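You operate a simulated robot arm through the tools that you are given. There is no shell and no other tool. Be economical: measure what you need, move in short steps, check, and stop when the job is done.

The job below is to be done with a simulated two-armed robot. You get a single attempt, and the scene is never put back.

## Task
Take the cap off the bead bottle and lay it down on the service bench top.

The check looks at the end state, three seconds after you hand in, the way a careful person would. Anything else that was tipped, shoved, dropped, spilled or broken makes it a failure. Lids that push on must go on centred and level and be pressed home; caps that screw on are set level and turned clockwise until they are tight.

## Robot
Two 7-joint arms with two-finger parallel grippers on one trunk, on a base that drives. Base frame: it is fixed to the floor where the robot stands at the start and does not move with it; the origin is under the middle of the robot, x ahead of it, y to its left, z up. Lengths are in cm, angles in rad, forces in N, time in s.
The left shoulder is at the start at [6, 18.9, 120.3], the right one opposite. With the tool pointing down near the work surface each hand reaches from about 10 to 64 cm from the robot's upright axis, wherever it stands, measured 20 degrees to its own side. Payload 3.43 kg a hand.
Tool frame (each hand has its own): the origin (TCP) lies between the finger pads and is the grasp point; the fingertips stand 3 cm ahead of it; z points along the fingers, y is the line along which they close. The gripper opens to 9.4 cm. The fingers are 2.8 cm wide and 1 cm thick; the gripper's body (5 by 9.6 cm) begins 5.5 cm behind the TCP.
Orientation is that of the tool frame in the base frame, as [roll, pitch, yaw] about the fixed x, y, z axes, in that order (R = Rz(yaw) Ry(pitch) Rx(roll)). With the fingers straight down and closing along the base's y, the tool's x points along the base's -x, its y along +y and its z along -z.

## Interface
- The arms move only by the tool move_arm. It takes "left_commands", "right_commands" or both (then of equal length, played together; a hand with none holds still); each is a list of rows, each a list of 7 numbers: the shift along the tool's x, y, z in units of 100 mm (1.0 is 100 mm), then the turn, a rotation vector about the tool's x, y, z in units of 60 degrees (1.0 is 60 degrees), then the opening, from 0 (shut) to 1 (fully open). In form: [[x, y, z, ax, ay, az, fingers], ...]. A call has 1 to 8 rows; each row is the pose to reach, as a shift and turn from the pose commanded when the call began, along the tool's axes at that moment. A call with a number of a shift or a turn outside -1 to 1 is refused whole. A row lasts 0.2 s, in which the tool goes at most 5 cm and 0.15 rad; a call with a longer step from one row to the next is refused whole, and so is a gripper value outside its range. Where a pose cannot be reached the arm comes as near as it can. A force on the tool above 40 N (or 10 N above the force at the start of the call, whichever is more), or a blocked arm, ends the call early, and 0.2 s more pass. The fingers move at their own pace (about 15.3 cm/s each) and stop on an object; they squeeze with about 33 N. The grip force told is the motor's: it shows also when the fingers shut on nothing. Time passes only in rows, and 0.2 s behind the last, so rows that repeat a pose let the fingers close. The reply holds the time, the measured pose of the TCP, the force on the tool along the base axes, the opening and the grip force, in the units named above and with some noise, with the torque about the TCP (base axes, N m) and any sound that the robot's microphone picked up.
- Cameras (640 x 400 px; columns grow to the right, rows downward): "scene" is now at [1.53, -1.89, 174.69]; the picture's right is [-0.31, -0.95, 0.00], its down [-0.83, 0.27, -0.49] and it looks along [0.47, -0.15, -0.87] (base axes); focal length 264 px, centre (320, 200). "left" rides on the left gripper at [7.6, -1.4, -10.2] in its tool frame; the picture's right is [0.18, 0.98, 0.00], its down [-0.75, 0.14, -0.64] and it looks along [-0.63, 0.12, 0.77] (tool axes); focal length 243 px, centre (320, 200). "right" rides on the right gripper at [7.6, 1.4, -10.3] in its tool frame; the picture's right is [-0.18, 0.98, 0.00], its down [-0.75, -0.14, -0.64] and it looks along [-0.63, -0.12, 0.77] (tool axes); focal length 243 px, centre (320, 200). There is no depth. A picture from a camera that has moved, and an enlarged one, comes with that camera's place and axes in the base frame and with its lens. The place of the scene camera against the robot may be out by one fixed shift of up to 1.8 cm in any direction.
- get_image(camera): a new picture of that camera. No time passes.
- move_column(by): slides the trunk up (or, below 0, down) by that many cm; the arms and the scene camera ride with it, the base frame stays. It gives what a move gives, with no picture.
- drive_base(legs): drives the robot by 1 to 6 legs, each [ahead, left, turn to the left] in cm, cm and rad, along the robot's own axes; the way and the turn of a leg run together, so that a leg with both is an arc; at most 150 cm and 3.142 rad a leg. The arms and the cameras ride along, it lands a little off, and it stops where it bumps. It gives what a move gives.
- pan_tilt(pan, tilt): turns the head with the scene camera to pan (to the left, within 1.501 rad either way) and tilt (down, from -0.506 to 1.204), counted from straight ahead of the robot. It gives what a move gives.
- enlarge(camera, box): a new picture of the part [left, top, right, bottom] of that camera's present view, enlarged. No time passes.
- sign_off(): hands the job in; it is judged then, once.

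Go step by step. Nothing tells you exact positions but the pictures and the camera data: compare them with the known pose of the tool, close in by small moves and look again before you grip or let go. The budget is 120 turns and 88 pictures, counting those below and the enlarged ones. Unless the task says otherwise, let go and move clear before handing in, and close with one line.

The tools are called after "Call:" as a command line: name --argument value ..., lists and objects as JSON in quotes. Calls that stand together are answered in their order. move_arm: Moves the arms, as the interface text tells. Its arguments: {"type":"object","properties":{"left_commands":{"type":"array"},"right_commands":{"type":"array"}},"required":[]} The other tools are called the same way: move_column (by) slides the trunk up or down; drive_base (legs) drives the base; pan_tilt (pan, tilt) turns the head that bears the scene camera; get_image (camera) takes a picture; enlarge (camera, box) takes an enlarged picture of a part of a camera's view; sign_off () hands the job in.

At the start:

```text
time: 0.0
left_tool_pos: [40.9, 5.11, 112.66]
left_tcp_rot: [3.141, -0.001, -3.141]
left_ft_force: [-0.4, -0.1, 0.0]
left_moment: [0.02, -0.02, 0.02]
left_finger_gap: 9.39
left_finger_force: 0.0
right_tool_pos: [31.8, -26.29, 108.78]
right_tcp_rot: [-3.141, 0.0, 3.141]
right_ft_force: [0.3, 0.1, -0.7]
right_moment: [0.01, 0.02, 0.0]
right_finger_gap: 9.4
right_finger_force: 0.0
trunk travel left (down, up): [-87.5, 11.5]
robot x, y, heading: [-0.03, 0.09, 0.001]
head pan, tilt: [-0.319, 1.059]
```

scene: 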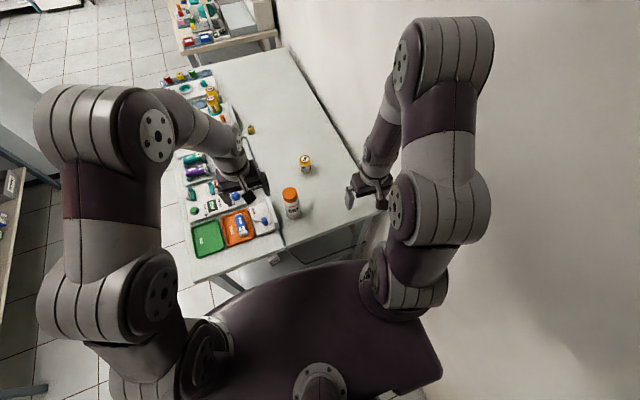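
right: 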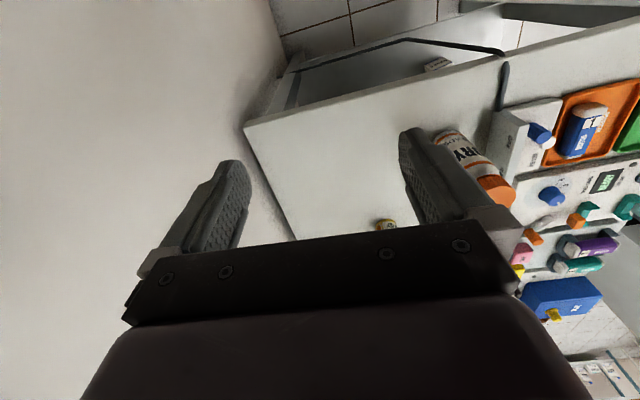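
left: 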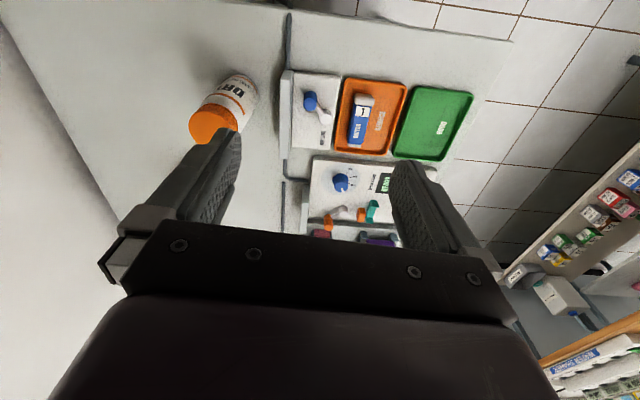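

I see a white bottle with an orange cap, and a smaller yellow jar beyond it. I'll enlarge the view to find which one is the bead bottle.

Call:
enlarge --camera "scene" --box '[240, 110, 370, 230]'

Call:
enlarge --camera "left" --box '[160, 50, 300, 160]'

Call:
enlarge --camera "scene" --box '[150, 60, 290, 250]'

```text
3.33 times, centred on (305, 170) of scene
camera zoom: at [1.53, -1.89, 174.69], right [-0.31, -0.95, 0.0], down [-0.83, 0.27, -0.49], along [0.47, -0.15, -0.87], focal length 881 px, centre (370, 300)
```

zoom: 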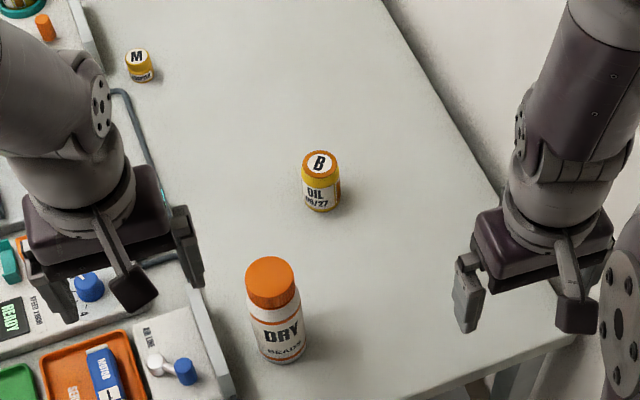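

```text
3.64 times, centred on (230, 105) of left
camera zoom: at [33.29, 3.76, 122.93], right [-0.18, 0.98, 0.0], down [0.75, 0.14, 0.64], along [0.63, 0.12, -0.77], focal length 882 px, centre (647, 546)
```

zoom: 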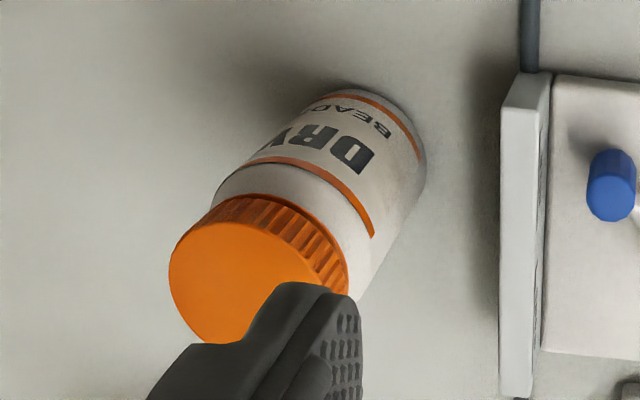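

```text
2.11 times, centred on (220, 155) of scene
camera zoom: at [1.53, -1.89, 174.69], right [-0.31, -0.95, 0.0], down [-0.83, 0.27, -0.49], along [0.47, -0.15, -0.87], focal length 556 px, centre (530, 295)
```

zoom: 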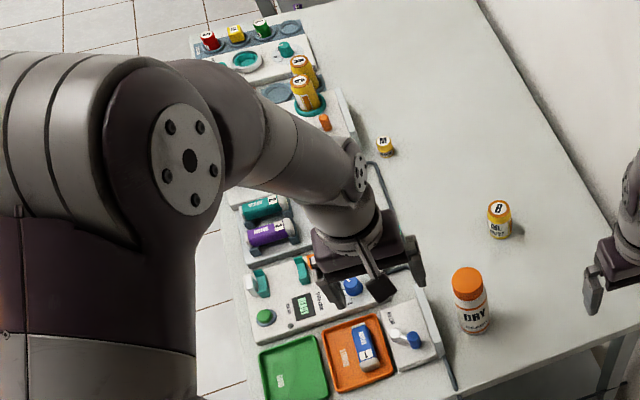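

The "DRY BEADS" bottle with the ribbed orange cap is the target, at about (46.8, -6.2) with its top near z 95. I'll hold the body with the left hand tilted forward and turn the cap with the right hand from above, so first I tilt the left hand and back it off.

Call:
move_arm --left_commands '[[0.13, 0, 0, 0, -0.13, 0, 1], [0.26, 0, 0.05, 0, -0.26, 0, 1], [0.4, 0, 0.1, 0, -0.39, 0, 1], [0.55, 0, 0.2, 0, -0.52, 0, 1], [0.7, 0, 0.3, 0, -0.65, 0, 1], [0.85, 0, 0.4, 0, -0.76, 0, 1], [0.95, 0, 0.5, 0, -0.84, 0, 1], [0.95, 0, 0.5, 0, -0.84, 0, 1]]'

Call:
get_image --camera "left"

Call:
get_image --camera "scene"

```text
time: 2.0
left_tool_pos: [33.89, 2.76, 110.71]
left_tcp_rot: [-3.029, 0.929, -3.03]
left_ft_force: [0.1, 0.1, -0.2]
left_moment: [0.01, 0.01, 0.02]
left_finger_gap: 9.37
left_finger_force: 0.1
left hand out of reach, approached as far as the arm can: row 4, 7, 8
right_tool_pos: [31.76, -26.37, 108.86]
right_tcp_rot: [-3.141, -0.002, -3.141]
right_ft_force: [-0.2, 0.3, 0.1]
right_moment: [0.04, 0.02, 0.0]
right_finger_gap: 9.4
right_finger_force: 0.1
trunk travel left (down, up): [-87.5, 11.5]
robot x, y, heading: [-0.0, -0.24, -0.001]
head pan, tilt: [-0.319, 1.059]
stopped in row 8 (left hand): the arm was blocked; the commanded pose is now the measured one
```

```text
81 pictures are left
camera left: at [21.17, 1.17, 110.65], right [-0.13, 0.97, -0.21], down [-0.07, 0.2, 0.98], along [0.99, 0.15, 0.04], focal length 243 px, centre (320, 200)
```

left: 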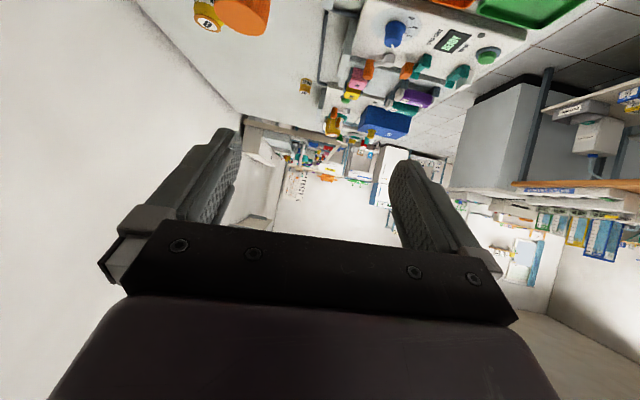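

```text
80 pictures are left
camera scene: at [1.48, -1.83, 174.69], right [-0.31, -0.95, 0.0], down [-0.83, 0.27, -0.49], along [0.47, -0.15, -0.87], focal length 264 px, centre (320, 200)
```

scene: 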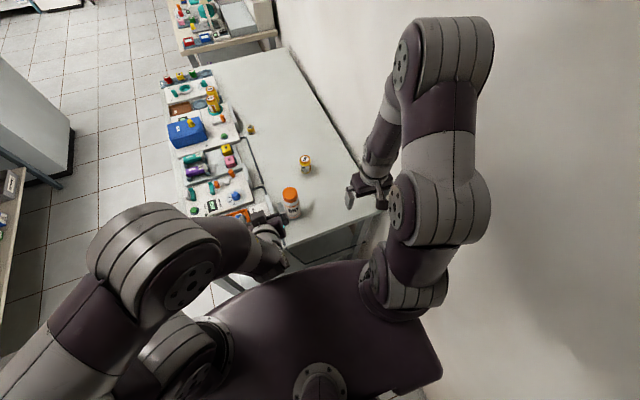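

The left wrist is cramped close to the torso. I'll back the base off 10 cm for room.

Call:
drive_base --legs '[[-10, 0, 0]]'

```text
time: 3.1
left_tool_pos: [24.18, 2.88, 110.55]
left_tcp_rot: [-3.031, 0.927, -3.026]
left_ft_force: [-0.4, 0.1, 0.0]
left_moment: [-0.02, 0.02, 0.01]
left_finger_gap: 9.4
left_finger_force: 0.1
right_tool_pos: [21.94, -26.34, 108.77]
right_tcp_rot: [-3.141, -0.001, -3.14]
right_ft_force: [0.2, -0.1, -0.4]
right_moment: [0.02, -0.01, 0.01]
right_finger_gap: 9.41
right_finger_force: 0.1
trunk travel left (down, up): [-87.5, 11.5]
robot x, y, heading: [-9.57, 0.18, -0.001]
head pan, tilt: [-0.319, 1.059]
```

I move the left hand in toward a pre-grasp point in front of the bottle.

Call:
move_arm --left_commands '[[0.06, -0.1, 0.16, 0, 0, 0.02, 1], [0.12, -0.2, 0.32, 0, 0, 0.04, 1], [0.18, -0.3, 0.48, 0, 0, 0.06, 1], [0.24, -0.4, 0.64, 0, 0, 0.06, 1], [0.3, -0.5, 0.8, 0, 0, 0.06, 1], [0.34, -0.6, 0.96, 0, 0, 0.06, 1]]'

Call:
get_image --camera "left"

Call:
get_image --camera "right"

```text
time: 4.5
left_tool_pos: [29.74, -3.63, 102.5]
left_tcp_rot: [-3.115, 0.932, -3.133]
left_ft_force: [0.9, 0.7, 0.8]
left_moment: [0.03, -0.02, 0.0]
left_finger_gap: 9.39
left_finger_force: 0.0
right_tool_pos: [21.95, -26.34, 108.78]
right_tcp_rot: [3.14, 0.001, -3.14]
right_ft_force: [-0.4, -0.3, 0.8]
right_moment: [0.02, -0.03, 0.02]
right_finger_gap: 9.4
right_finger_force: 0.0
trunk travel left (down, up): [-87.5, 11.5]
robot x, y, heading: [-10.01, -0.1, 0.007]
head pan, tilt: [-0.319, 1.059]
```

```text
79 pictures are left
camera left: at [17.04, -4.81, 102.47], right [-0.1, 0.98, -0.16], down [-0.07, 0.16, 0.99], along [0.99, 0.11, 0.05], focal length 243 px, centre (320, 200)
```

left: 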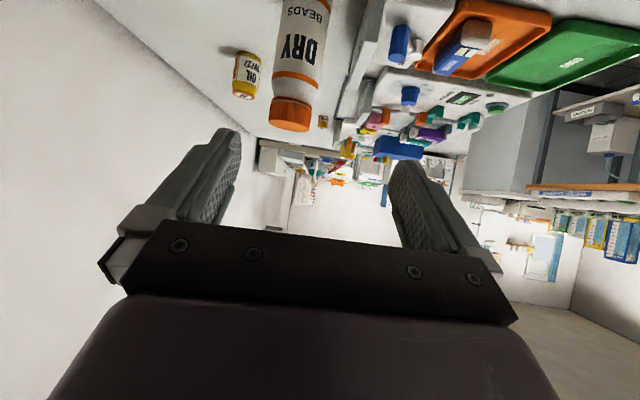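

```text
78 pictures are left
camera right: at [14.36, -25.02, 119.12], right [0.18, 0.98, 0.0], down [0.75, -0.14, 0.64], along [0.63, -0.12, -0.77], focal length 243 px, centre (320, 200)
```

right: 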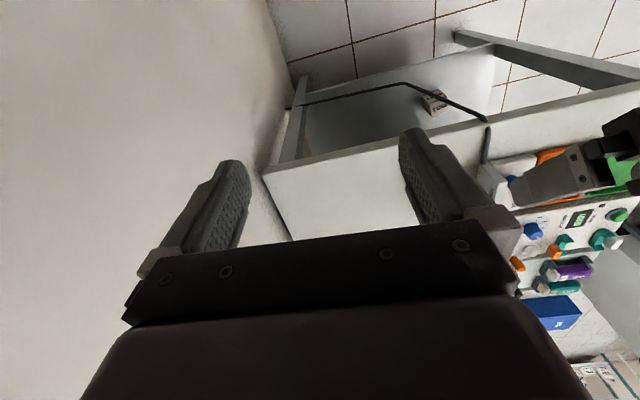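

Left camera agrees: bottle axis about (46.8, -6.6), cap spanning z 91.5–95. I line up the left hand with the body along its approach line.

Call:
move_arm --left_commands '[[0.06, -0.06, 0.16, 0, 0, 0, 1], [0.12, -0.12, 0.32, 0, 0, 0, 1], [0.18, -0.18, 0.48, 0, 0, 0, 1], [0.24, -0.24, 0.64, 0, 0, 0, 1], [0.3, -0.29, 0.8, 0, 0, 0, 1], [0.33, -0.29, 0.95, 0, 0, 0, 1]]'

Call:
get_image --camera "left"

Call:
get_image --camera "scene"

```text
time: 5.9
left_tool_pos: [35.68, -6.62, 94.2]
left_tcp_rot: [-3.113, 0.931, -3.13]
left_ft_force: [0.2, -0.1, -0.3]
left_moment: [0.01, 0.0, 0.02]
left_finger_gap: 9.39
left_finger_force: 0.1
right_tool_pos: [22.01, -26.33, 108.94]
right_tcp_rot: [-3.141, -0.001, -3.138]
right_ft_force: [-0.3, 0.4, 0.1]
right_moment: [0.03, -0.02, -0.01]
right_finger_gap: 9.41
right_finger_force: 0.1
trunk travel left (down, up): [-87.5, 11.5]
robot x, y, heading: [-9.72, -0.15, 0.002]
head pan, tilt: [-0.319, 1.059]
```

```text
77 pictures are left
camera left: at [22.83, -7.82, 94.24], right [-0.1, 0.98, -0.16], down [-0.06, 0.16, 0.99], along [0.99, 0.11, 0.05], focal length 243 px, centre (320, 200)
```

left: 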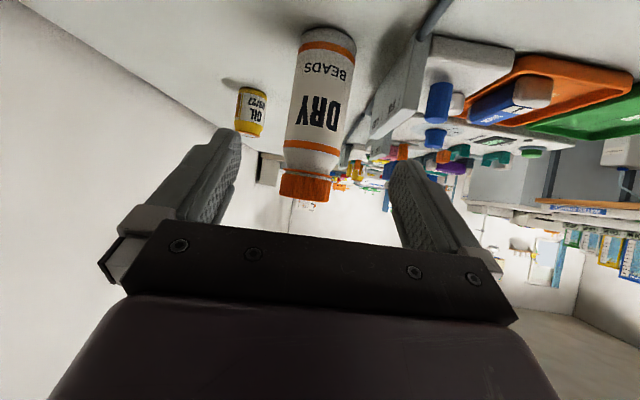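

```text
76 pictures are left
camera scene: at [-8.28, -1.89, 174.69], right [-0.31, -0.95, 0.0], down [-0.83, 0.27, -0.49], along [0.47, -0.15, -0.87], focal length 264 px, centre (320, 200)
```

scene: 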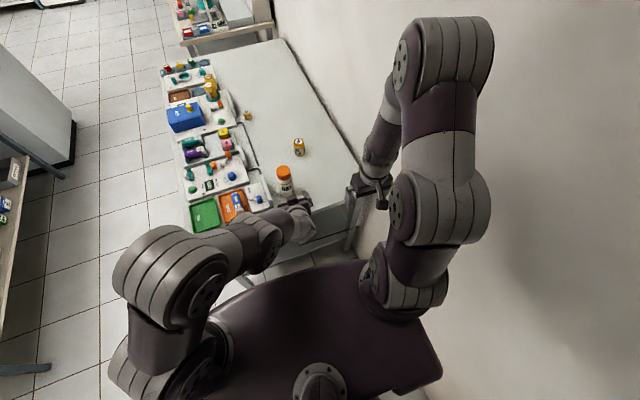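

The bottle lies centred on the approach line (axis about (47, -6.9)). I slide the left fingers around the body, first most of the way.

Call:
move_arm --left_commands '[[0, 0, 0.2, 0, 0, 0, 1], [0, 0, 0.4, 0, 0, 0, 1], [0, 0, 0.6, 0, 0, 0, 1], [0, 0, 0.8, 0, 0, 0, 1], [0, 0, 0.95, 0, 0, 0, 1]]'

Call:
get_image --camera "left"

Call:
enlarge --camera "scene" --box '[230, 140, 350, 240]'

```text
time: 7.1
left_tool_pos: [43.36, -6.71, 88.74]
left_tcp_rot: [-3.115, 0.933, -3.132]
left_ft_force: [0.2, -0.7, -0.2]
left_moment: [0.0, 0.01, -0.01]
left_finger_gap: 9.38
left_finger_force: 0.0
right_tool_pos: [22.07, -26.36, 108.76]
right_tcp_rot: [3.141, 0.001, -3.14]
right_ft_force: [0.7, 0.0, 0.6]
right_moment: [-0.01, -0.01, -0.04]
right_finger_gap: 9.39
right_finger_force: 0.2
trunk travel left (down, up): [-87.5, 11.5]
robot x, y, heading: [-9.43, -0.18, 0.004]
head pan, tilt: [-0.319, 1.059]
```

```text
75 pictures are left
camera left: at [30.48, -8.01, 88.6], right [-0.1, 0.98, -0.16], down [-0.07, 0.16, 0.99], along [0.99, 0.11, 0.05], focal length 243 px, centre (320, 200)
```

left: 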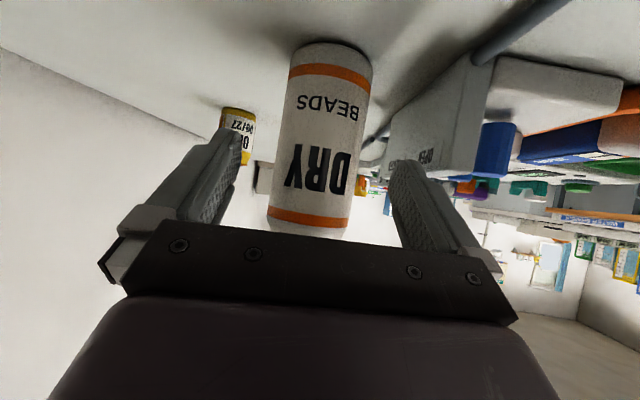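

```text
4.00 times, centred on (290, 190) of scene
camera zoom: at [-8.29, -1.9, 174.69], right [-0.31, -0.95, 0.0], down [-0.83, 0.27, -0.49], along [0.47, -0.15, -0.87], focal length 1057 px, centre (440, 240)
```

zoom: 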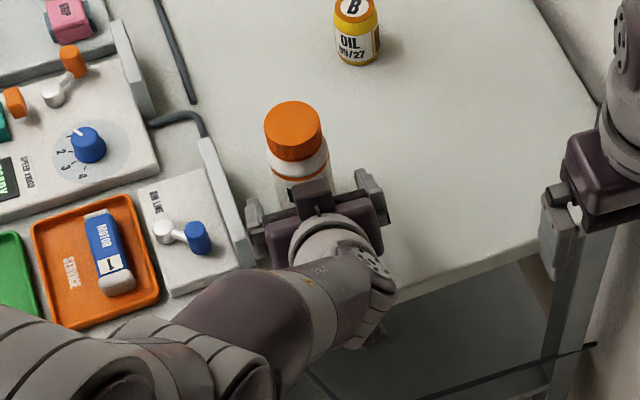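

The body is centred between the fingers with a little over 1 cm to the side panel. I advance the last 4.3 cm, then close gently.

Call:
move_arm --left_commands '[[0, 0, 0.12, 0, 0, 0, 1], [0, 0, 0.24, 0, 0, 0, 1], [0, 0, 0.36, 0, 0, 0, 1], [0, 0, 0.43, 0, 0, 0, 1]]'

Call:
get_image --camera "left"

```text
time: 8.1
left_tool_pos: [46.7, -6.82, 86.11]
left_tcp_rot: [-3.115, 0.934, -3.13]
left_ft_force: [0.1, 0.2, -0.4]
left_moment: [-0.01, -0.01, 0.0]
left_finger_gap: 9.4
left_finger_force: 0.1
right_tool_pos: [21.98, -26.21, 108.95]
right_tcp_rot: [3.141, 0.001, -3.141]
right_ft_force: [-0.2, 0.7, -0.1]
right_moment: [0.01, 0.0, 0.04]
right_finger_gap: 9.42
right_finger_force: 0.0
trunk travel left (down, up): [-87.5, 11.5]
robot x, y, heading: [-10.15, 0.22, 0.001]
head pan, tilt: [-0.319, 1.059]
```

```text
73 pictures are left
camera left: at [33.84, -8.11, 86.02], right [-0.1, 0.98, -0.16], down [-0.07, 0.16, 0.99], along [0.99, 0.11, 0.05], focal length 243 px, centre (320, 200)
```

left: 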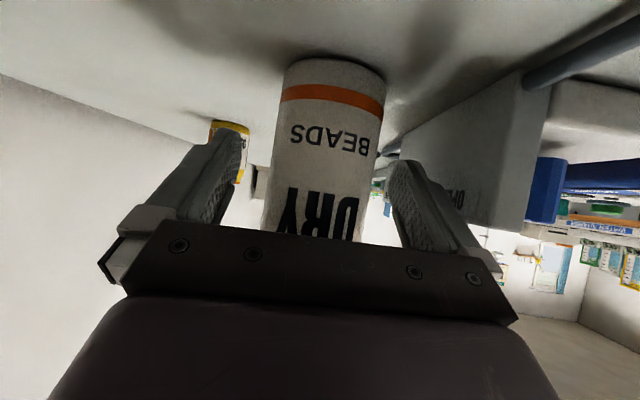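

Centred. I close the left fingers on the body.

Call:
move_arm --left_commands '[[0, 0, 0, 0, 0, 0, 0.7], [0, 0, 0, 0, 0, 0, 0.55], [0, 0, 0, 0, 0, 0, 0.3], [0, 0, 0, 0, 0, 0, 0], [0, 0, 0, 0, 0, 0, 0]]'

Call:
get_image --camera "left"

Call:
enlarge --camera "scene" --box '[230, 140, 350, 240]'

```text
time: 9.3
left_tool_pos: [46.72, -6.88, 86.08]
left_tcp_rot: [-3.116, 0.935, -3.133]
left_ft_force: [-0.1, 2.0, 0.9]
left_moment: [0.01, -0.01, 0.0]
left_finger_gap: 5.89
left_finger_force: 33.4
right_tool_pos: [21.93, -26.32, 108.85]
right_tcp_rot: [-3.14, 0.0, -3.141]
right_ft_force: [-0.1, -0.1, -0.3]
right_moment: [0.01, 0.0, 0.01]
right_finger_gap: 9.39
right_finger_force: 0.0
trunk travel left (down, up): [-87.5, 11.5]
robot x, y, heading: [-9.97, -0.09, 0.005]
head pan, tilt: [-0.319, 1.059]
```

```text
72 pictures are left
camera left: at [33.79, -8.08, 86.03], right [-0.1, 0.98, -0.16], down [-0.07, 0.16, 0.99], along [0.99, 0.11, 0.05], focal length 243 px, centre (320, 200)
```

left: 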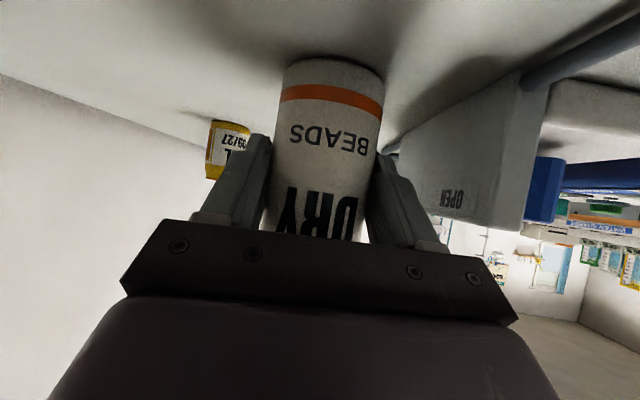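

```text
4.00 times, centred on (290, 190) of scene
camera zoom: at [-8.36, -1.89, 174.69], right [-0.31, -0.95, 0.0], down [-0.83, 0.27, -0.49], along [0.47, -0.15, -0.87], focal length 1057 px, centre (440, 240)
```

zoom: 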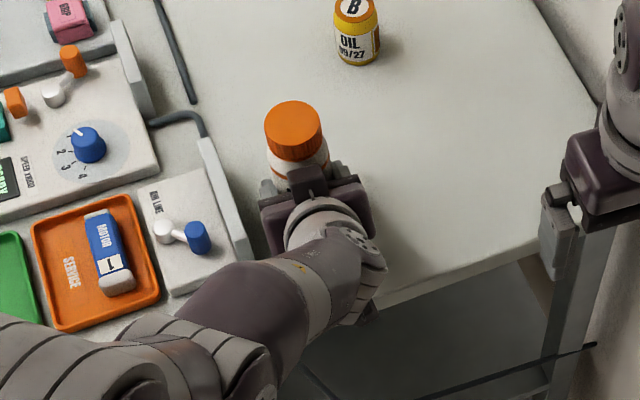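

The body is held (5.9 cm). Now the right hand travels in, first forward along its own side, then over the cap.

Call:
move_arm --right_commands '[[-0.16, 0.05, 0, 0, 0, 0, 1], [-0.32, 0.1, 0, 0, 0, 0, 1], [-0.48, 0.15, 0, 0, 0, 0, 1], [-0.64, 0.2, 0, 0, 0, 0, 1], [-0.8, 0.25, 0, 0, 0, 0, 1], [-0.96, 0.3, 0, 0, 0, 0, 1]]'

Call:
move_arm --right_commands '[[-0.16, 0.1, 0, 0, 0, 0, 1], [-0.32, 0.2, 0, 0, 0, 0, 1], [-0.48, 0.3, 0, 0, 0, 0, 1], [-0.64, 0.4, 0, 0, 0, 0, 1], [-0.8, 0.5, 0, 0, 0, 0, 1], [-0.96, 0.6, 0, 0, 0, 0, 1]]'

Call:
get_image --camera "right"

Call:
get_image --camera "scene"

```text
time: 10.7
left_tool_pos: [46.79, -6.85, 86.0]
left_tcp_rot: [-3.116, 0.935, -3.131]
left_ft_force: [0.4, -0.6, 0.1]
left_moment: [-0.03, -0.07, 0.02]
left_finger_gap: 5.91
left_finger_force: 32.5
right_tool_pos: [31.72, -23.3, 108.85]
right_tcp_rot: [-3.141, 0.0, -3.141]
right_ft_force: [-0.4, 0.7, 0.3]
right_moment: [0.03, 0.05, 0.03]
right_finger_gap: 9.39
right_finger_force: 0.1
trunk travel left (down, up): [-87.5, 11.5]
robot x, y, heading: [-10.02, 0.14, 0.0]
head pan, tilt: [-0.319, 1.059]
```

```text
time: 12.1
left_tool_pos: [46.68, -6.74, 86.03]
left_tcp_rot: [-3.115, 0.933, -3.132]
left_ft_force: [0.0, -1.7, 0.1]
left_moment: [0.02, -0.09, 0.0]
left_finger_gap: 5.89
left_finger_force: 32.5
right_tool_pos: [40.97, -17.32, 108.85]
right_tcp_rot: [-3.141, 0.001, -3.141]
right_ft_force: [0.1, 0.2, -0.7]
right_moment: [0.02, 0.03, 0.01]
right_finger_gap: 9.4
right_finger_force: 0.1
trunk travel left (down, up): [-87.5, 11.5]
robot x, y, heading: [-9.98, 0.26, 0.003]
head pan, tilt: [-0.319, 1.059]
```

```text
70 pictures are left
camera right: at [33.53, -15.93, 119.08], right [0.18, 0.98, 0.0], down [0.75, -0.14, 0.64], along [0.63, -0.12, -0.77], focal length 243 px, centre (320, 200)
```

right: 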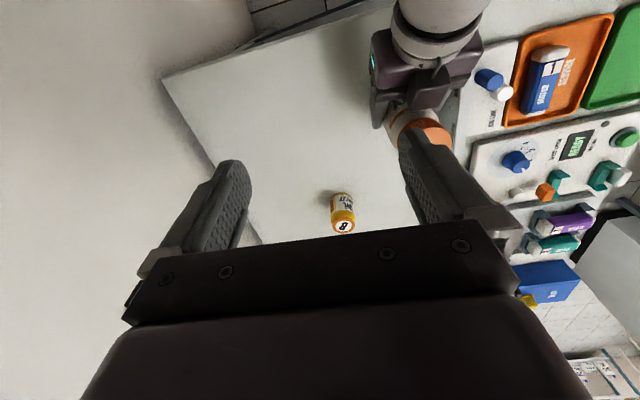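

```text
69 pictures are left
camera scene: at [-8.33, -1.87, 174.69], right [-0.31, -0.95, 0.0], down [-0.83, 0.27, -0.49], along [0.47, -0.15, -0.87], focal length 264 px, centre (320, 200)
```

scene: 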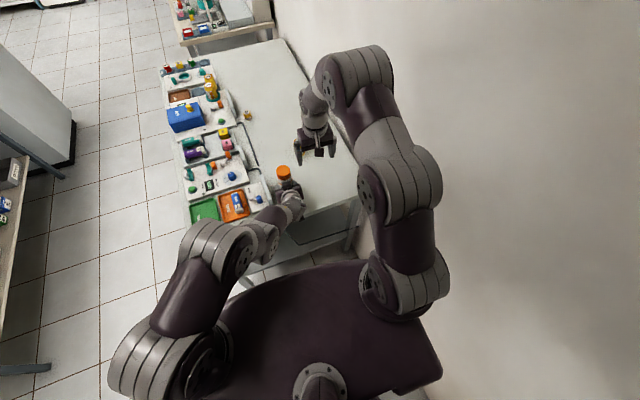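

I bring the right hand over the cap, still high.

Call:
move_arm --right_commands '[[-0.15, 0.2, 0, 0, 0, 0, 1], [-0.3, 0.4, 0, 0, 0, 0, 1], [-0.45, 0.6, 0, 0, 0, 0, 1], [-0.6, 0.8, 0, 0, 0, 0, 1], [-0.6, 0.99, 0, 0, 0, 0, 1]]'

Call:
get_image --camera "right"

Call:
get_image --camera "scene"

```text
time: 13.3
left_tool_pos: [46.77, -6.95, 86.13]
left_tcp_rot: [-3.113, 0.933, -3.13]
left_ft_force: [0.4, -0.3, 0.6]
left_moment: [0.09, -0.05, -0.02]
left_finger_gap: 5.87
left_finger_force: 33.0
right_tool_pos: [47.18, -7.49, 108.66]
right_tcp_rot: [-3.141, 0.0, -3.14]
right_ft_force: [0.2, 0.6, -1.0]
right_moment: [-0.02, 0.01, 0.01]
right_finger_gap: 9.39
right_finger_force: 0.1
trunk travel left (down, up): [-87.5, 11.5]
robot x, y, heading: [-9.62, -0.06, -0.003]
head pan, tilt: [-0.319, 1.059]
```

```text
68 pictures are left
camera right: at [39.56, -6.08, 118.93], right [0.18, 0.98, 0.0], down [0.75, -0.14, 0.64], along [0.63, -0.12, -0.77], focal length 243 px, centre (320, 200)
```

right: 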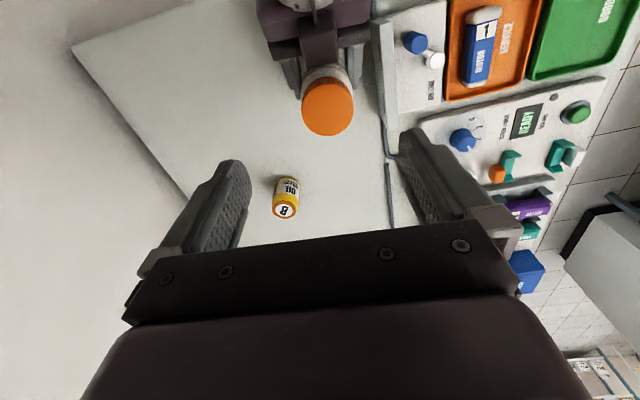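

```text
67 pictures are left
camera scene: at [-8.33, -1.86, 174.69], right [-0.31, -0.95, 0.0], down [-0.83, 0.27, -0.49], along [0.47, -0.15, -0.87], focal length 264 px, centre (320, 200)
```

scene: 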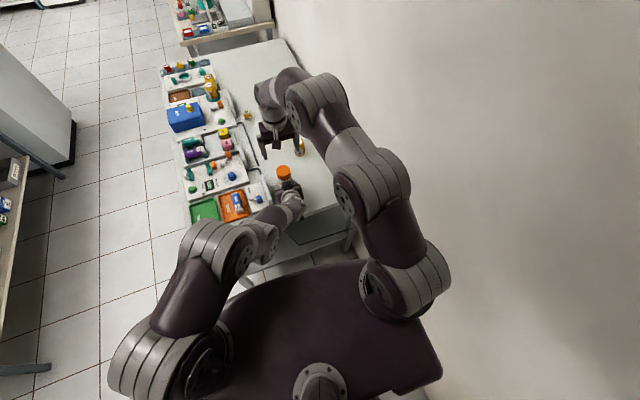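

Cap top reads about (47.7, -6.9) with radius 2.6. I descend to just above it while pre-turning the right hand clockwise for travel.

Call:
move_arm --right_commands '[[-0.01, 0.01, 0.15, 0, 0, 0.1, 1], [-0.02, 0.03, 0.3, 0, 0, 0.2, 1], [-0.03, 0.05, 0.45, 0, 0, 0.3, 1], [-0.04, 0.06, 0.6, 0, 0, 0.4, 1], [-0.04, 0.06, 0.72, 0, 0, 0.5, 1], [-0.04, 0.06, 0.84, 0, 0, 0.55, 1]]'

Call:
get_image --camera "right"

Call:
enlarge --camera "scene" --box '[230, 110, 350, 240]'

```text
time: 14.7
left_tool_pos: [46.64, -6.84, 86.06]
left_tcp_rot: [-3.116, 0.934, -3.131]
left_ft_force: [-0.9, -0.2, 0.4]
left_moment: [0.04, -0.03, -0.02]
left_finger_gap: 5.89
left_finger_force: 32.7
right_tool_pos: [47.42, -6.77, 100.43]
right_tcp_rot: [-3.141, 0.001, 2.567]
right_ft_force: [-0.1, -0.1, 0.3]
right_moment: [0.0, -0.01, 0.01]
right_finger_gap: 9.39
right_finger_force: 0.1
trunk travel left (down, up): [-87.5, 11.5]
robot x, y, heading: [-9.89, -0.08, 0.004]
head pan, tilt: [-0.319, 1.059]
```

```text
66 pictures are left
camera right: at [41.93, -1.56, 110.71], right [0.69, 0.72, 0.0], down [0.56, -0.53, 0.64], along [0.47, -0.44, -0.77], focal length 243 px, centre (320, 200)
```

right: 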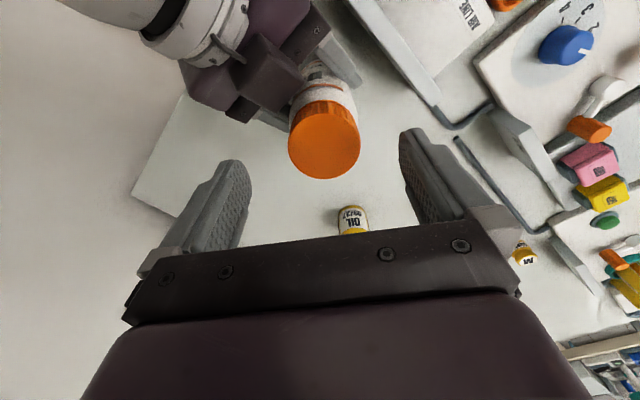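

```text
3.08 times, centred on (290, 175) of scene
camera zoom: at [-8.36, -1.9, 174.69], right [-0.31, -0.95, 0.0], down [-0.83, 0.27, -0.49], along [0.47, -0.15, -0.87], focal length 813 px, centre (412, 277)
```

zoom: 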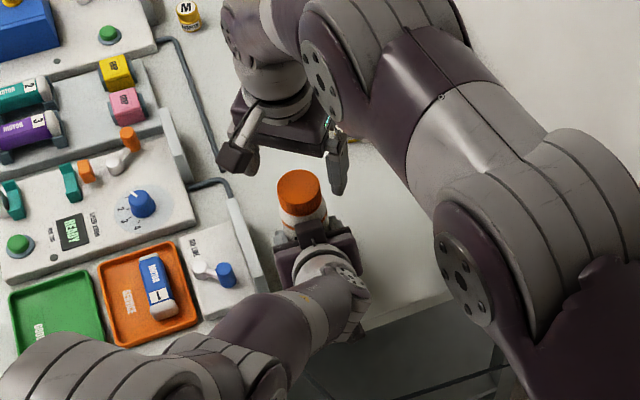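

The cap centre works out at about (47.8, -6.75), top near 94.9. I descend around the cap in small steps.

Call:
move_arm --right_commands '[[-0.03, 0.02, 0.1, 0, 0, 0, 1], [-0.03, 0.02, 0.2, 0, 0, 0, 1], [-0.03, 0.02, 0.28, 0, 0, 0, 1], [-0.03, 0.02, 0.34, 0, 0, 0, 1]]'

Call:
get_image --camera "right"

Call:
enlarge --camera "scene" --box '[240, 110, 340, 210]'

```text
time: 15.7
left_tool_pos: [46.72, -6.87, 86.12]
left_tcp_rot: [-3.116, 0.933, -3.129]
left_ft_force: [-0.7, 0.6, 1.0]
left_moment: [0.07, 0.02, 0.01]
left_finger_gap: 5.9
left_finger_force: 32.9
right_tool_pos: [47.91, -6.73, 97.02]
right_tcp_rot: [-3.141, 0.0, 2.569]
right_ft_force: [-0.6, 0.6, 0.4]
right_moment: [0.01, 0.0, -0.03]
right_finger_gap: 9.4
right_finger_force: 0.1
trunk travel left (down, up): [-87.5, 11.5]
robot x, y, heading: [-9.97, 0.04, 0.003]
head pan, tilt: [-0.319, 1.059]
```

```text
64 pictures are left
camera right: at [42.28, -1.53, 107.27], right [0.69, 0.73, 0.0], down [0.56, -0.53, 0.64], along [0.47, -0.44, -0.77], focal length 243 px, centre (320, 200)
```

right: 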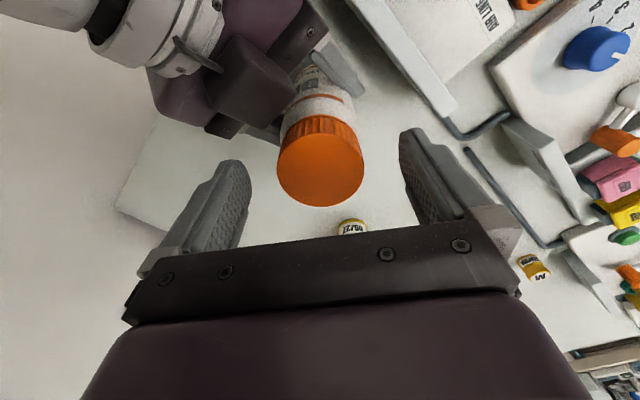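

```text
4.00 times, centred on (290, 160) of scene
camera zoom: at [-8.37, -1.89, 174.69], right [-0.31, -0.95, 0.0], down [-0.83, 0.27, -0.49], along [0.47, -0.15, -0.87], focal length 1057 px, centre (440, 360)
```

zoom: 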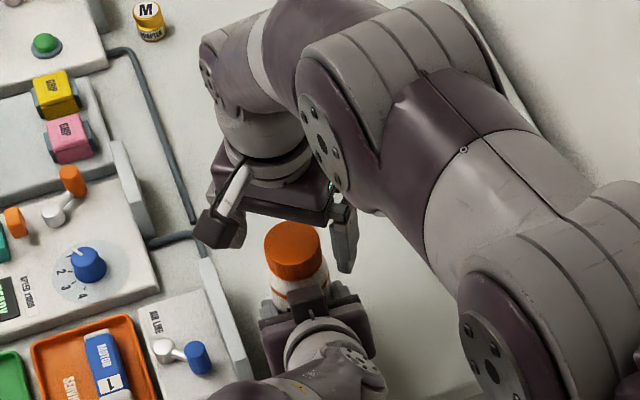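

Cap centred under the hand at (47.8, -6.7), top 94.7. I lower 1.4 cm more and close the right fingers on the cap.

Call:
move_arm --right_commands '[[0.01, 0, 0.07, 0, 0, 0, 1], [0.01, 0, 0.14, 0, 0, 0, 1], [0.01, 0, 0.15, 0, 0, 0, 0.7], [0.01, 0, 0.15, 0, 0, 0, 0.5], [0.01, 0, 0.15, 0, 0, 0, 0.2], [0.01, 0, 0.15, 0, 0, 0, 0], [0.01, 0, 0.15, 0, 0, 0, 0]]'

Call:
get_image --camera "right"

Call:
enlarge --camera "scene" --box '[240, 110, 340, 210]'

```text
time: 17.3
left_tool_pos: [46.67, -6.84, 86.12]
left_tcp_rot: [-3.115, 0.933, -3.131]
left_ft_force: [-0.5, 3.1, 0.4]
left_moment: [-0.15, 0.07, 0.04]
left_finger_gap: 5.84
left_finger_force: 33.0
right_tool_pos: [47.78, -6.58, 95.56]
right_tcp_rot: [3.14, 0.0, 2.568]
right_ft_force: [-1.2, -2.5, 1.6]
right_moment: [0.0, 0.0, 0.01]
right_finger_gap: 5.03
right_finger_force: 32.7
trunk travel left (down, up): [-87.5, 11.5]
robot x, y, heading: [-9.94, -0.31, 0.006]
head pan, tilt: [-0.319, 1.059]
```

```text
62 pictures are left
camera right: at [42.2, -1.36, 105.84], right [0.69, 0.73, 0.0], down [0.56, -0.53, 0.64], along [0.47, -0.44, -0.77], focal length 243 px, centre (320, 200)
```

right: 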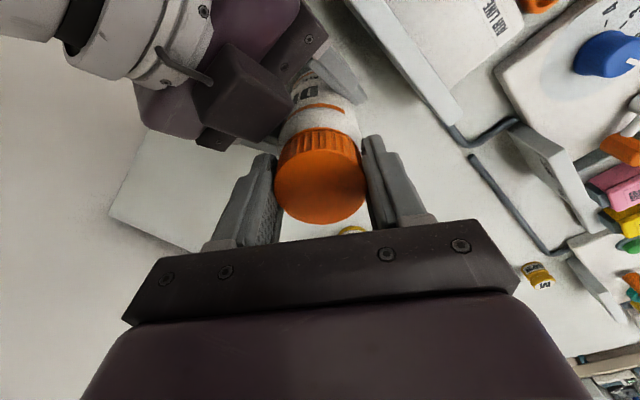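

```text
4.00 times, centred on (290, 160) of scene
camera zoom: at [-8.37, -1.88, 174.69], right [-0.31, -0.95, 0.0], down [-0.83, 0.27, -0.49], along [0.47, -0.15, -0.87], focal length 1057 px, centre (440, 360)
```

zoom: 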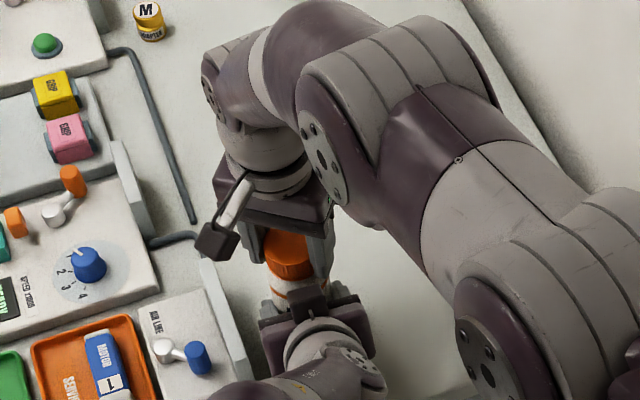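

The cap is gripped (5.0 cm). I try a small counter-clockwise turn and watch the torque.

Call:
move_arm --right_commands '[[0, 0, 0, 0, 0, -0.08, 0], [0, 0, 0, 0, 0, -0.16, 0], [0, 0, 0, 0, 0, -0.24, 0], [0, 0, 0, 0, 0, -0.3, 0]]'

```text
time: 18.3
left_tool_pos: [46.68, -6.9, 86.01]
left_tcp_rot: [-3.115, 0.934, -3.131]
left_ft_force: [-1.8, 6.5, 1.6]
left_moment: [-0.36, -0.37, 0.06]
left_finger_gap: 5.85
left_finger_force: 33.1
right_tool_pos: [47.86, -6.76, 95.51]
right_tcp_rot: [-3.141, 0.002, 2.881]
right_ft_force: [3.0, -5.4, 2.1]
right_moment: [-0.03, -0.05, -0.02]
right_finger_gap: 5.06
right_finger_force: 33.2
trunk travel left (down, up): [-87.5, 11.5]
robot x, y, heading: [-10.09, 0.02, 0.003]
head pan, tilt: [-0.319, 1.059]
```

It turns with little torque. I continue the turn with a slight lift.

Call:
move_arm --right_commands '[[0, 0, 0, 0, 0, -0.13, 0], [0, 0, 0, 0, 0, -0.26, 0], [0, 0, -0.005, 0, 0, -0.39, 0], [0, 0, -0.005, 0, 0, -0.52, 0], [0, 0, -0.01, 0, 0, -0.65, 0], [0, 0, -0.01, 0, 0, -0.78, 0], [0, 0, -0.01, 0, 0, -0.78, 0]]'

Call:
get_image --camera "right"

Call:
get_image --camera "left"

```text
time: 19.9
left_tool_pos: [46.57, -6.73, 86.24]
left_tcp_rot: [-3.114, 0.931, -3.13]
left_ft_force: [-9.7, 17.2, 5.8]
left_moment: [-0.33, -0.55, 0.28]
left_finger_gap: 5.83
left_finger_force: 33.1
right_tool_pos: [47.68, -6.76, 95.72]
right_tcp_rot: [-3.14, 0.0, -2.582]
right_ft_force: [7.2, -14.4, 0.0]
right_moment: [-0.72, -0.03, -0.04]
right_finger_gap: 5.03
right_finger_force: 33.0
trunk travel left (down, up): [-87.5, 11.5]
robot x, y, heading: [-9.77, -0.41, 0.0]
head pan, tilt: [-0.319, 1.059]
```

```text
60 pictures are left
camera right: at [40.48, -9.59, 105.98], right [-0.37, 0.93, 0.0], down [0.71, 0.28, 0.64], along [0.6, 0.23, -0.77], focal length 243 px, centre (320, 200)
```

right: 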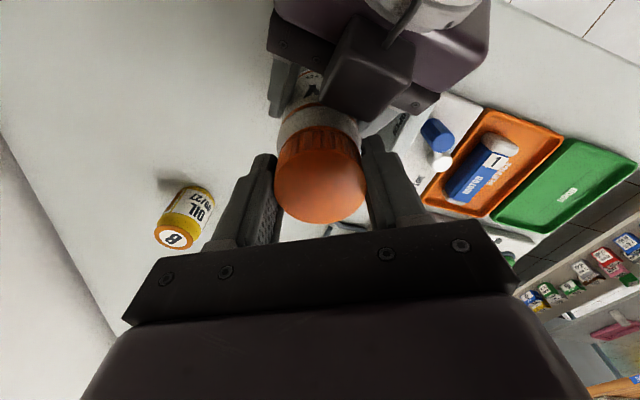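

```text
59 pictures are left
camera left: at [33.7, -7.99, 86.03], right [-0.1, 0.98, -0.16], down [-0.07, 0.16, 0.99], along [0.99, 0.11, 0.05], focal length 243 px, centre (320, 200)
```

left: 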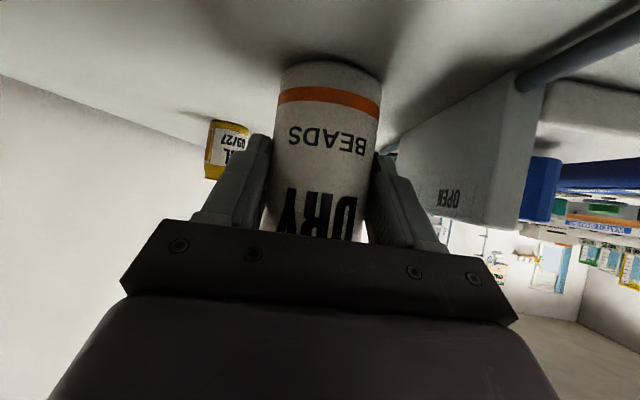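

The bottle stayed put while the hand turned about 65°. I let go, turn the hand back, and look at the cap.

Call:
move_arm --right_commands '[[0, 0, 0, 0, 0, 0, 0.5], [0, 0, 0, 0, 0, 0, 0.8], [0, 0, 0, 0, 0, 0, 0.8]]'

Call:
enlarge --camera "right" --box '[220, 60, 420, 260]'

```text
time: 20.7
left_tool_pos: [46.74, -6.98, 86.2]
left_tcp_rot: [-3.112, 0.933, -3.132]
left_ft_force: [-0.6, 0.5, -0.7]
left_moment: [0.0, 0.07, 0.02]
left_finger_gap: 5.86
left_finger_force: 33.4
right_tool_pos: [47.75, -6.69, 95.62]
right_tcp_rot: [3.141, 0.001, -2.584]
right_ft_force: [0.2, -0.4, -0.3]
right_moment: [0.04, -0.01, 0.0]
right_finger_gap: 7.54
right_finger_force: 0.1
trunk travel left (down, up): [-87.5, 11.5]
robot x, y, heading: [-9.39, 0.04, 0.003]
head pan, tilt: [-0.319, 1.059]
```

```text
2.00 times, centred on (320, 160) of right
camera zoom: at [40.56, -9.58, 105.93], right [-0.36, 0.93, 0.0], down [0.71, 0.28, 0.64], along [0.6, 0.23, -0.77], focal length 485 px, centre (320, 280)
```

zoom: 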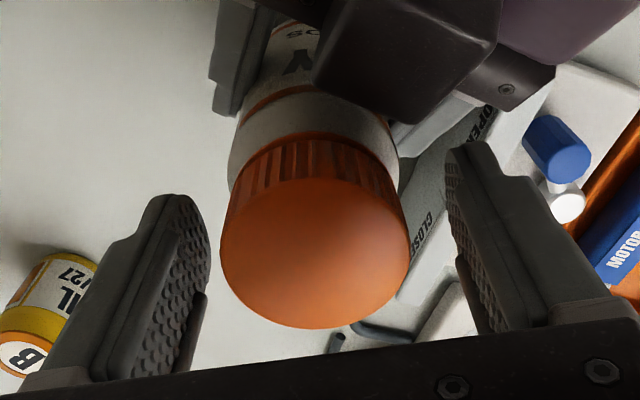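

The cap axis is at (47.8, -6.95). I turn the open hand back clockwise 60°, shift 2 mm, then regrip.

Call:
move_arm --right_commands '[[0.01, -0.017, 0, 0, 0, 0.13, 0.8], [0.01, -0.017, 0, 0, 0, 0.26, 0.8], [0.01, -0.017, 0, 0, 0, 0.39, 0.8], [0.01, -0.017, 0, 0, 0, 0.52, 0.8], [0.01, -0.017, 0, 0, 0, 0.65, 0.8], [0.01, -0.017, 0, 0, 0, 0.78, 0.8], [0.01, -0.017, 0, 0, 0, 0.91, 0.8], [0.01, -0.017, 0, 0, 0, 1.0, 0.8]]'

Call:
enlarge --camera "right" --box '[220, 60, 420, 260]'

Call:
move_arm --right_commands '[[0, 0, 0, 0, 0, 0, 0.5], [0, 0, 0, 0, 0, 0, 0.2], [0, 0, 0, 0, 0, 0, 0], [0, 0, 0, 0, 0, 0, 0]]'

```text
time: 22.5
left_tool_pos: [46.76, -6.88, 86.13]
left_tcp_rot: [-3.116, 0.934, -3.131]
left_ft_force: [0.4, -0.5, 0.6]
left_moment: [0.04, -0.01, 0.0]
left_finger_gap: 5.83
left_finger_force: 33.2
right_tool_pos: [47.71, -6.95, 95.71]
right_tcp_rot: [-3.142, 0.0, 2.649]
right_ft_force: [-0.3, 0.6, 1.3]
right_moment: [-0.02, 0.01, 0.0]
right_finger_gap: 7.52
right_finger_force: 0.0
trunk travel left (down, up): [-87.5, 11.5]
robot x, y, heading: [-9.79, -0.11, 0.006]
head pan, tilt: [-0.319, 1.059]
```

```text
2.00 times, centred on (320, 160) of right
camera zoom: at [41.8, -2.11, 105.93], right [0.63, 0.78, 0.0], down [0.6, -0.48, 0.64], along [0.5, -0.4, -0.77], focal length 485 px, centre (320, 280)
```

zoom: 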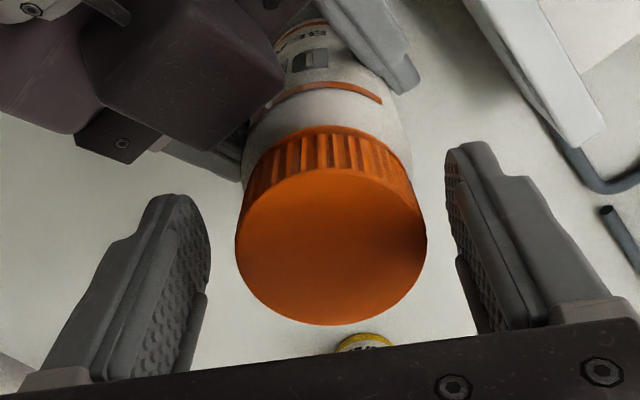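

```text
time: 23.5
left_tool_pos: [46.66, -6.9, 86.03]
left_tcp_rot: [-3.115, 0.933, -3.134]
left_ft_force: [-10.1, -11.3, 0.2]
left_moment: [0.68, -0.66, -0.12]
left_finger_gap: 5.82
left_finger_force: 33.0
right_tool_pos: [47.84, -6.72, 95.76]
right_tcp_rot: [3.141, 0.001, 2.651]
right_ft_force: [9.3, 12.1, -2.3]
right_moment: [0.54, -0.28, 0.03]
right_finger_gap: 4.93
right_finger_force: 33.1
trunk travel left (down, up): [-87.5, 11.5]
robot x, y, heading: [-9.78, 0.1, 0.0]
head pan, tilt: [-0.319, 1.059]
```

Fingers are closed but pushing sideways about 15 N, so I relax by 2.5 mm along the closing line while turning counter-clockwise.

Call:
move_arm --right_commands '[[0, 0.02, 0, 0, 0, 0, 0], [0, 0.02, 0, 0, 0, -0.13, 0], [0, 0.02, 0, 0, 0, -0.26, 0], [0, 0.02, -0.005, 0, 0, -0.39, 0], [0, 0.02, -0.005, 0, 0, -0.52, 0], [0, 0.02, -0.01, 0, 0, -0.65, 0], [0, 0.02, -0.01, 0, 0, -0.78, 0], [0, 0.02, -0.01, 0, 0, -0.91, 0]]'

Call:
enlarge --camera "right" --box '[220, 60, 420, 260]'

```text
time: 25.3
left_tool_pos: [46.66, -6.74, 86.1]
left_tcp_rot: [-3.116, 0.933, -3.129]
left_ft_force: [-11.0, 8.5, 2.8]
left_moment: [0.01, -0.99, 0.14]
left_finger_gap: 5.82
left_finger_force: 32.9
right_tool_pos: [47.84, -6.76, 95.9]
right_tcp_rot: [3.141, 0.0, -2.678]
right_ft_force: [10.2, -8.3, -1.0]
right_moment: [-0.96, 0.02, -0.02]
right_finger_gap: 4.93
right_finger_force: 33.3
trunk travel left (down, up): [-87.5, 11.5]
robot x, y, heading: [-9.91, -0.02, 0.001]
head pan, tilt: [-0.319, 1.059]
```

```text
2.00 times, centred on (320, 160) of right
camera zoom: at [40.46, -9.0, 106.05], right [-0.28, 0.96, 0.0], down [0.74, 0.21, 0.64], along [0.62, 0.18, -0.77], focal length 485 px, centre (320, 280)
```

zoom: 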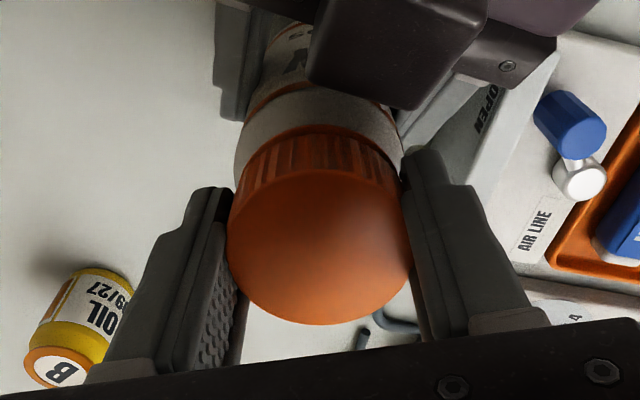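

The torque stays tiny, so the cap is truly turning. I test with a 3 mm lift to see if the thread is free yet.

Call:
move_arm --right_commands '[[0, 0, -0.015, 0, 0, 0, 0], [0, 0, -0.03, 0, 0, 0, 0], [0, 0, -0.03, 0, 0, 0, 0]]'

```text
time: 26.1
left_tool_pos: [46.62, -6.92, 86.11]
left_tcp_rot: [-3.114, 0.933, -3.132]
left_ft_force: [-13.6, 7.9, 10.9]
left_moment: [-0.21, -0.93, 0.13]
left_finger_gap: 5.79
left_finger_force: 32.7
right_tool_pos: [47.83, -6.75, 96.14]
right_tcp_rot: [3.14, -0.002, -2.681]
right_ft_force: [13.8, -8.1, -14.5]
right_moment: [-0.6, -0.52, 0.0]
right_finger_gap: 4.96
right_finger_force: 33.2
trunk travel left (down, up): [-87.5, 11.5]
robot x, y, heading: [-9.93, 0.17, 0.001]
head pan, tilt: [-0.319, 1.059]
```

Still threaded (14 N resistance). I set it back down, open, turn back and take another bite.

Call:
move_arm --right_commands '[[0, 0, 0.02, 0, 0, 0, 0], [0, 0, 0.02, 0, 0, 0, 0.5], [0, 0, 0.02, 0, 0, 0, 0.8], [0, 0, 0.02, 0, 0, 0, 0.8]]'

Call:
enlarge --camera "right" --box '[220, 60, 420, 260]'

Call:
move_arm --right_commands '[[0, 0, 0, 0, 0, 0.13, 0.8], [0, 0, 0, 0, 0, 0.26, 0.8], [0, 0, 0, 0, 0, 0.39, 0.8], [0, 0, 0, 0, 0, 0.52, 0.8], [0, 0, 0, 0, 0, 0.65, 0.8], [0, 0, 0, 0, 0, 0.78, 0.8], [0, 0, 0, 0, 0, 0.91, 0.8], [0, 0, 0, 0, 0, 1.0, 0.8]]'

Call:
enlarge --camera "right" --box '[220, 60, 420, 260]'

```text
time: 27.1
left_tool_pos: [46.66, -6.81, 86.05]
left_tcp_rot: [-3.115, 0.932, -3.131]
left_ft_force: [-0.1, -0.9, -0.1]
left_moment: [-0.02, 0.06, 0.0]
left_finger_gap: 5.79
left_finger_force: 33.1
right_tool_pos: [47.82, -6.72, 95.99]
right_tcp_rot: [-3.141, 0.001, -2.678]
right_ft_force: [-0.1, 0.3, 0.4]
right_moment: [0.01, 0.0, 0.01]
right_finger_gap: 7.54
right_finger_force: 0.1
trunk travel left (down, up): [-87.5, 11.5]
robot x, y, heading: [-10.01, -0.11, 0.002]
head pan, tilt: [-0.319, 1.059]
```

```text
2.00 times, centred on (320, 160) of right
camera zoom: at [40.43, -8.96, 106.1], right [-0.27, 0.96, 0.0], down [0.74, 0.21, 0.64], along [0.62, 0.18, -0.77], focal length 485 px, centre (320, 280)
```

zoom: 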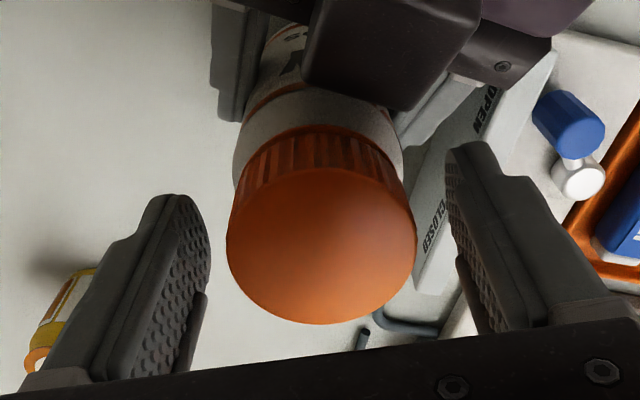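

```text
time: 28.9
left_tool_pos: [46.6, -6.8, 86.09]
left_tcp_rot: [-3.115, 0.932, -3.131]
left_ft_force: [0.5, -0.6, 0.3]
left_moment: [0.0, 0.1, -0.03]
left_finger_gap: 5.82
left_finger_force: 32.5
right_tool_pos: [47.94, -6.82, 95.87]
right_tcp_rot: [3.141, 0.0, 2.555]
right_ft_force: [0.0, 0.0, -0.2]
right_moment: [0.0, 0.01, 0.01]
right_finger_gap: 7.54
right_finger_force: 0.0
trunk travel left (down, up): [-87.5, 11.5]
robot x, y, heading: [-9.96, -0.14, 0.003]
head pan, tilt: [-0.319, 1.059]
```

```text
2.00 times, centred on (320, 160) of right
camera zoom: at [42.41, -1.43, 106.09], right [0.7, 0.72, 0.0], down [0.55, -0.53, 0.64], along [0.46, -0.45, -0.77], focal length 485 px, centre (320, 280)
```

zoom: 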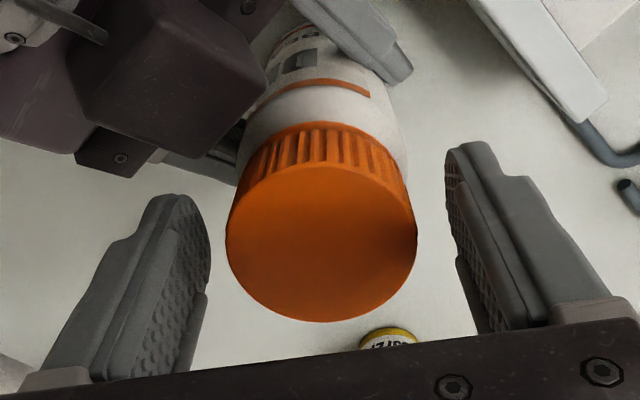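

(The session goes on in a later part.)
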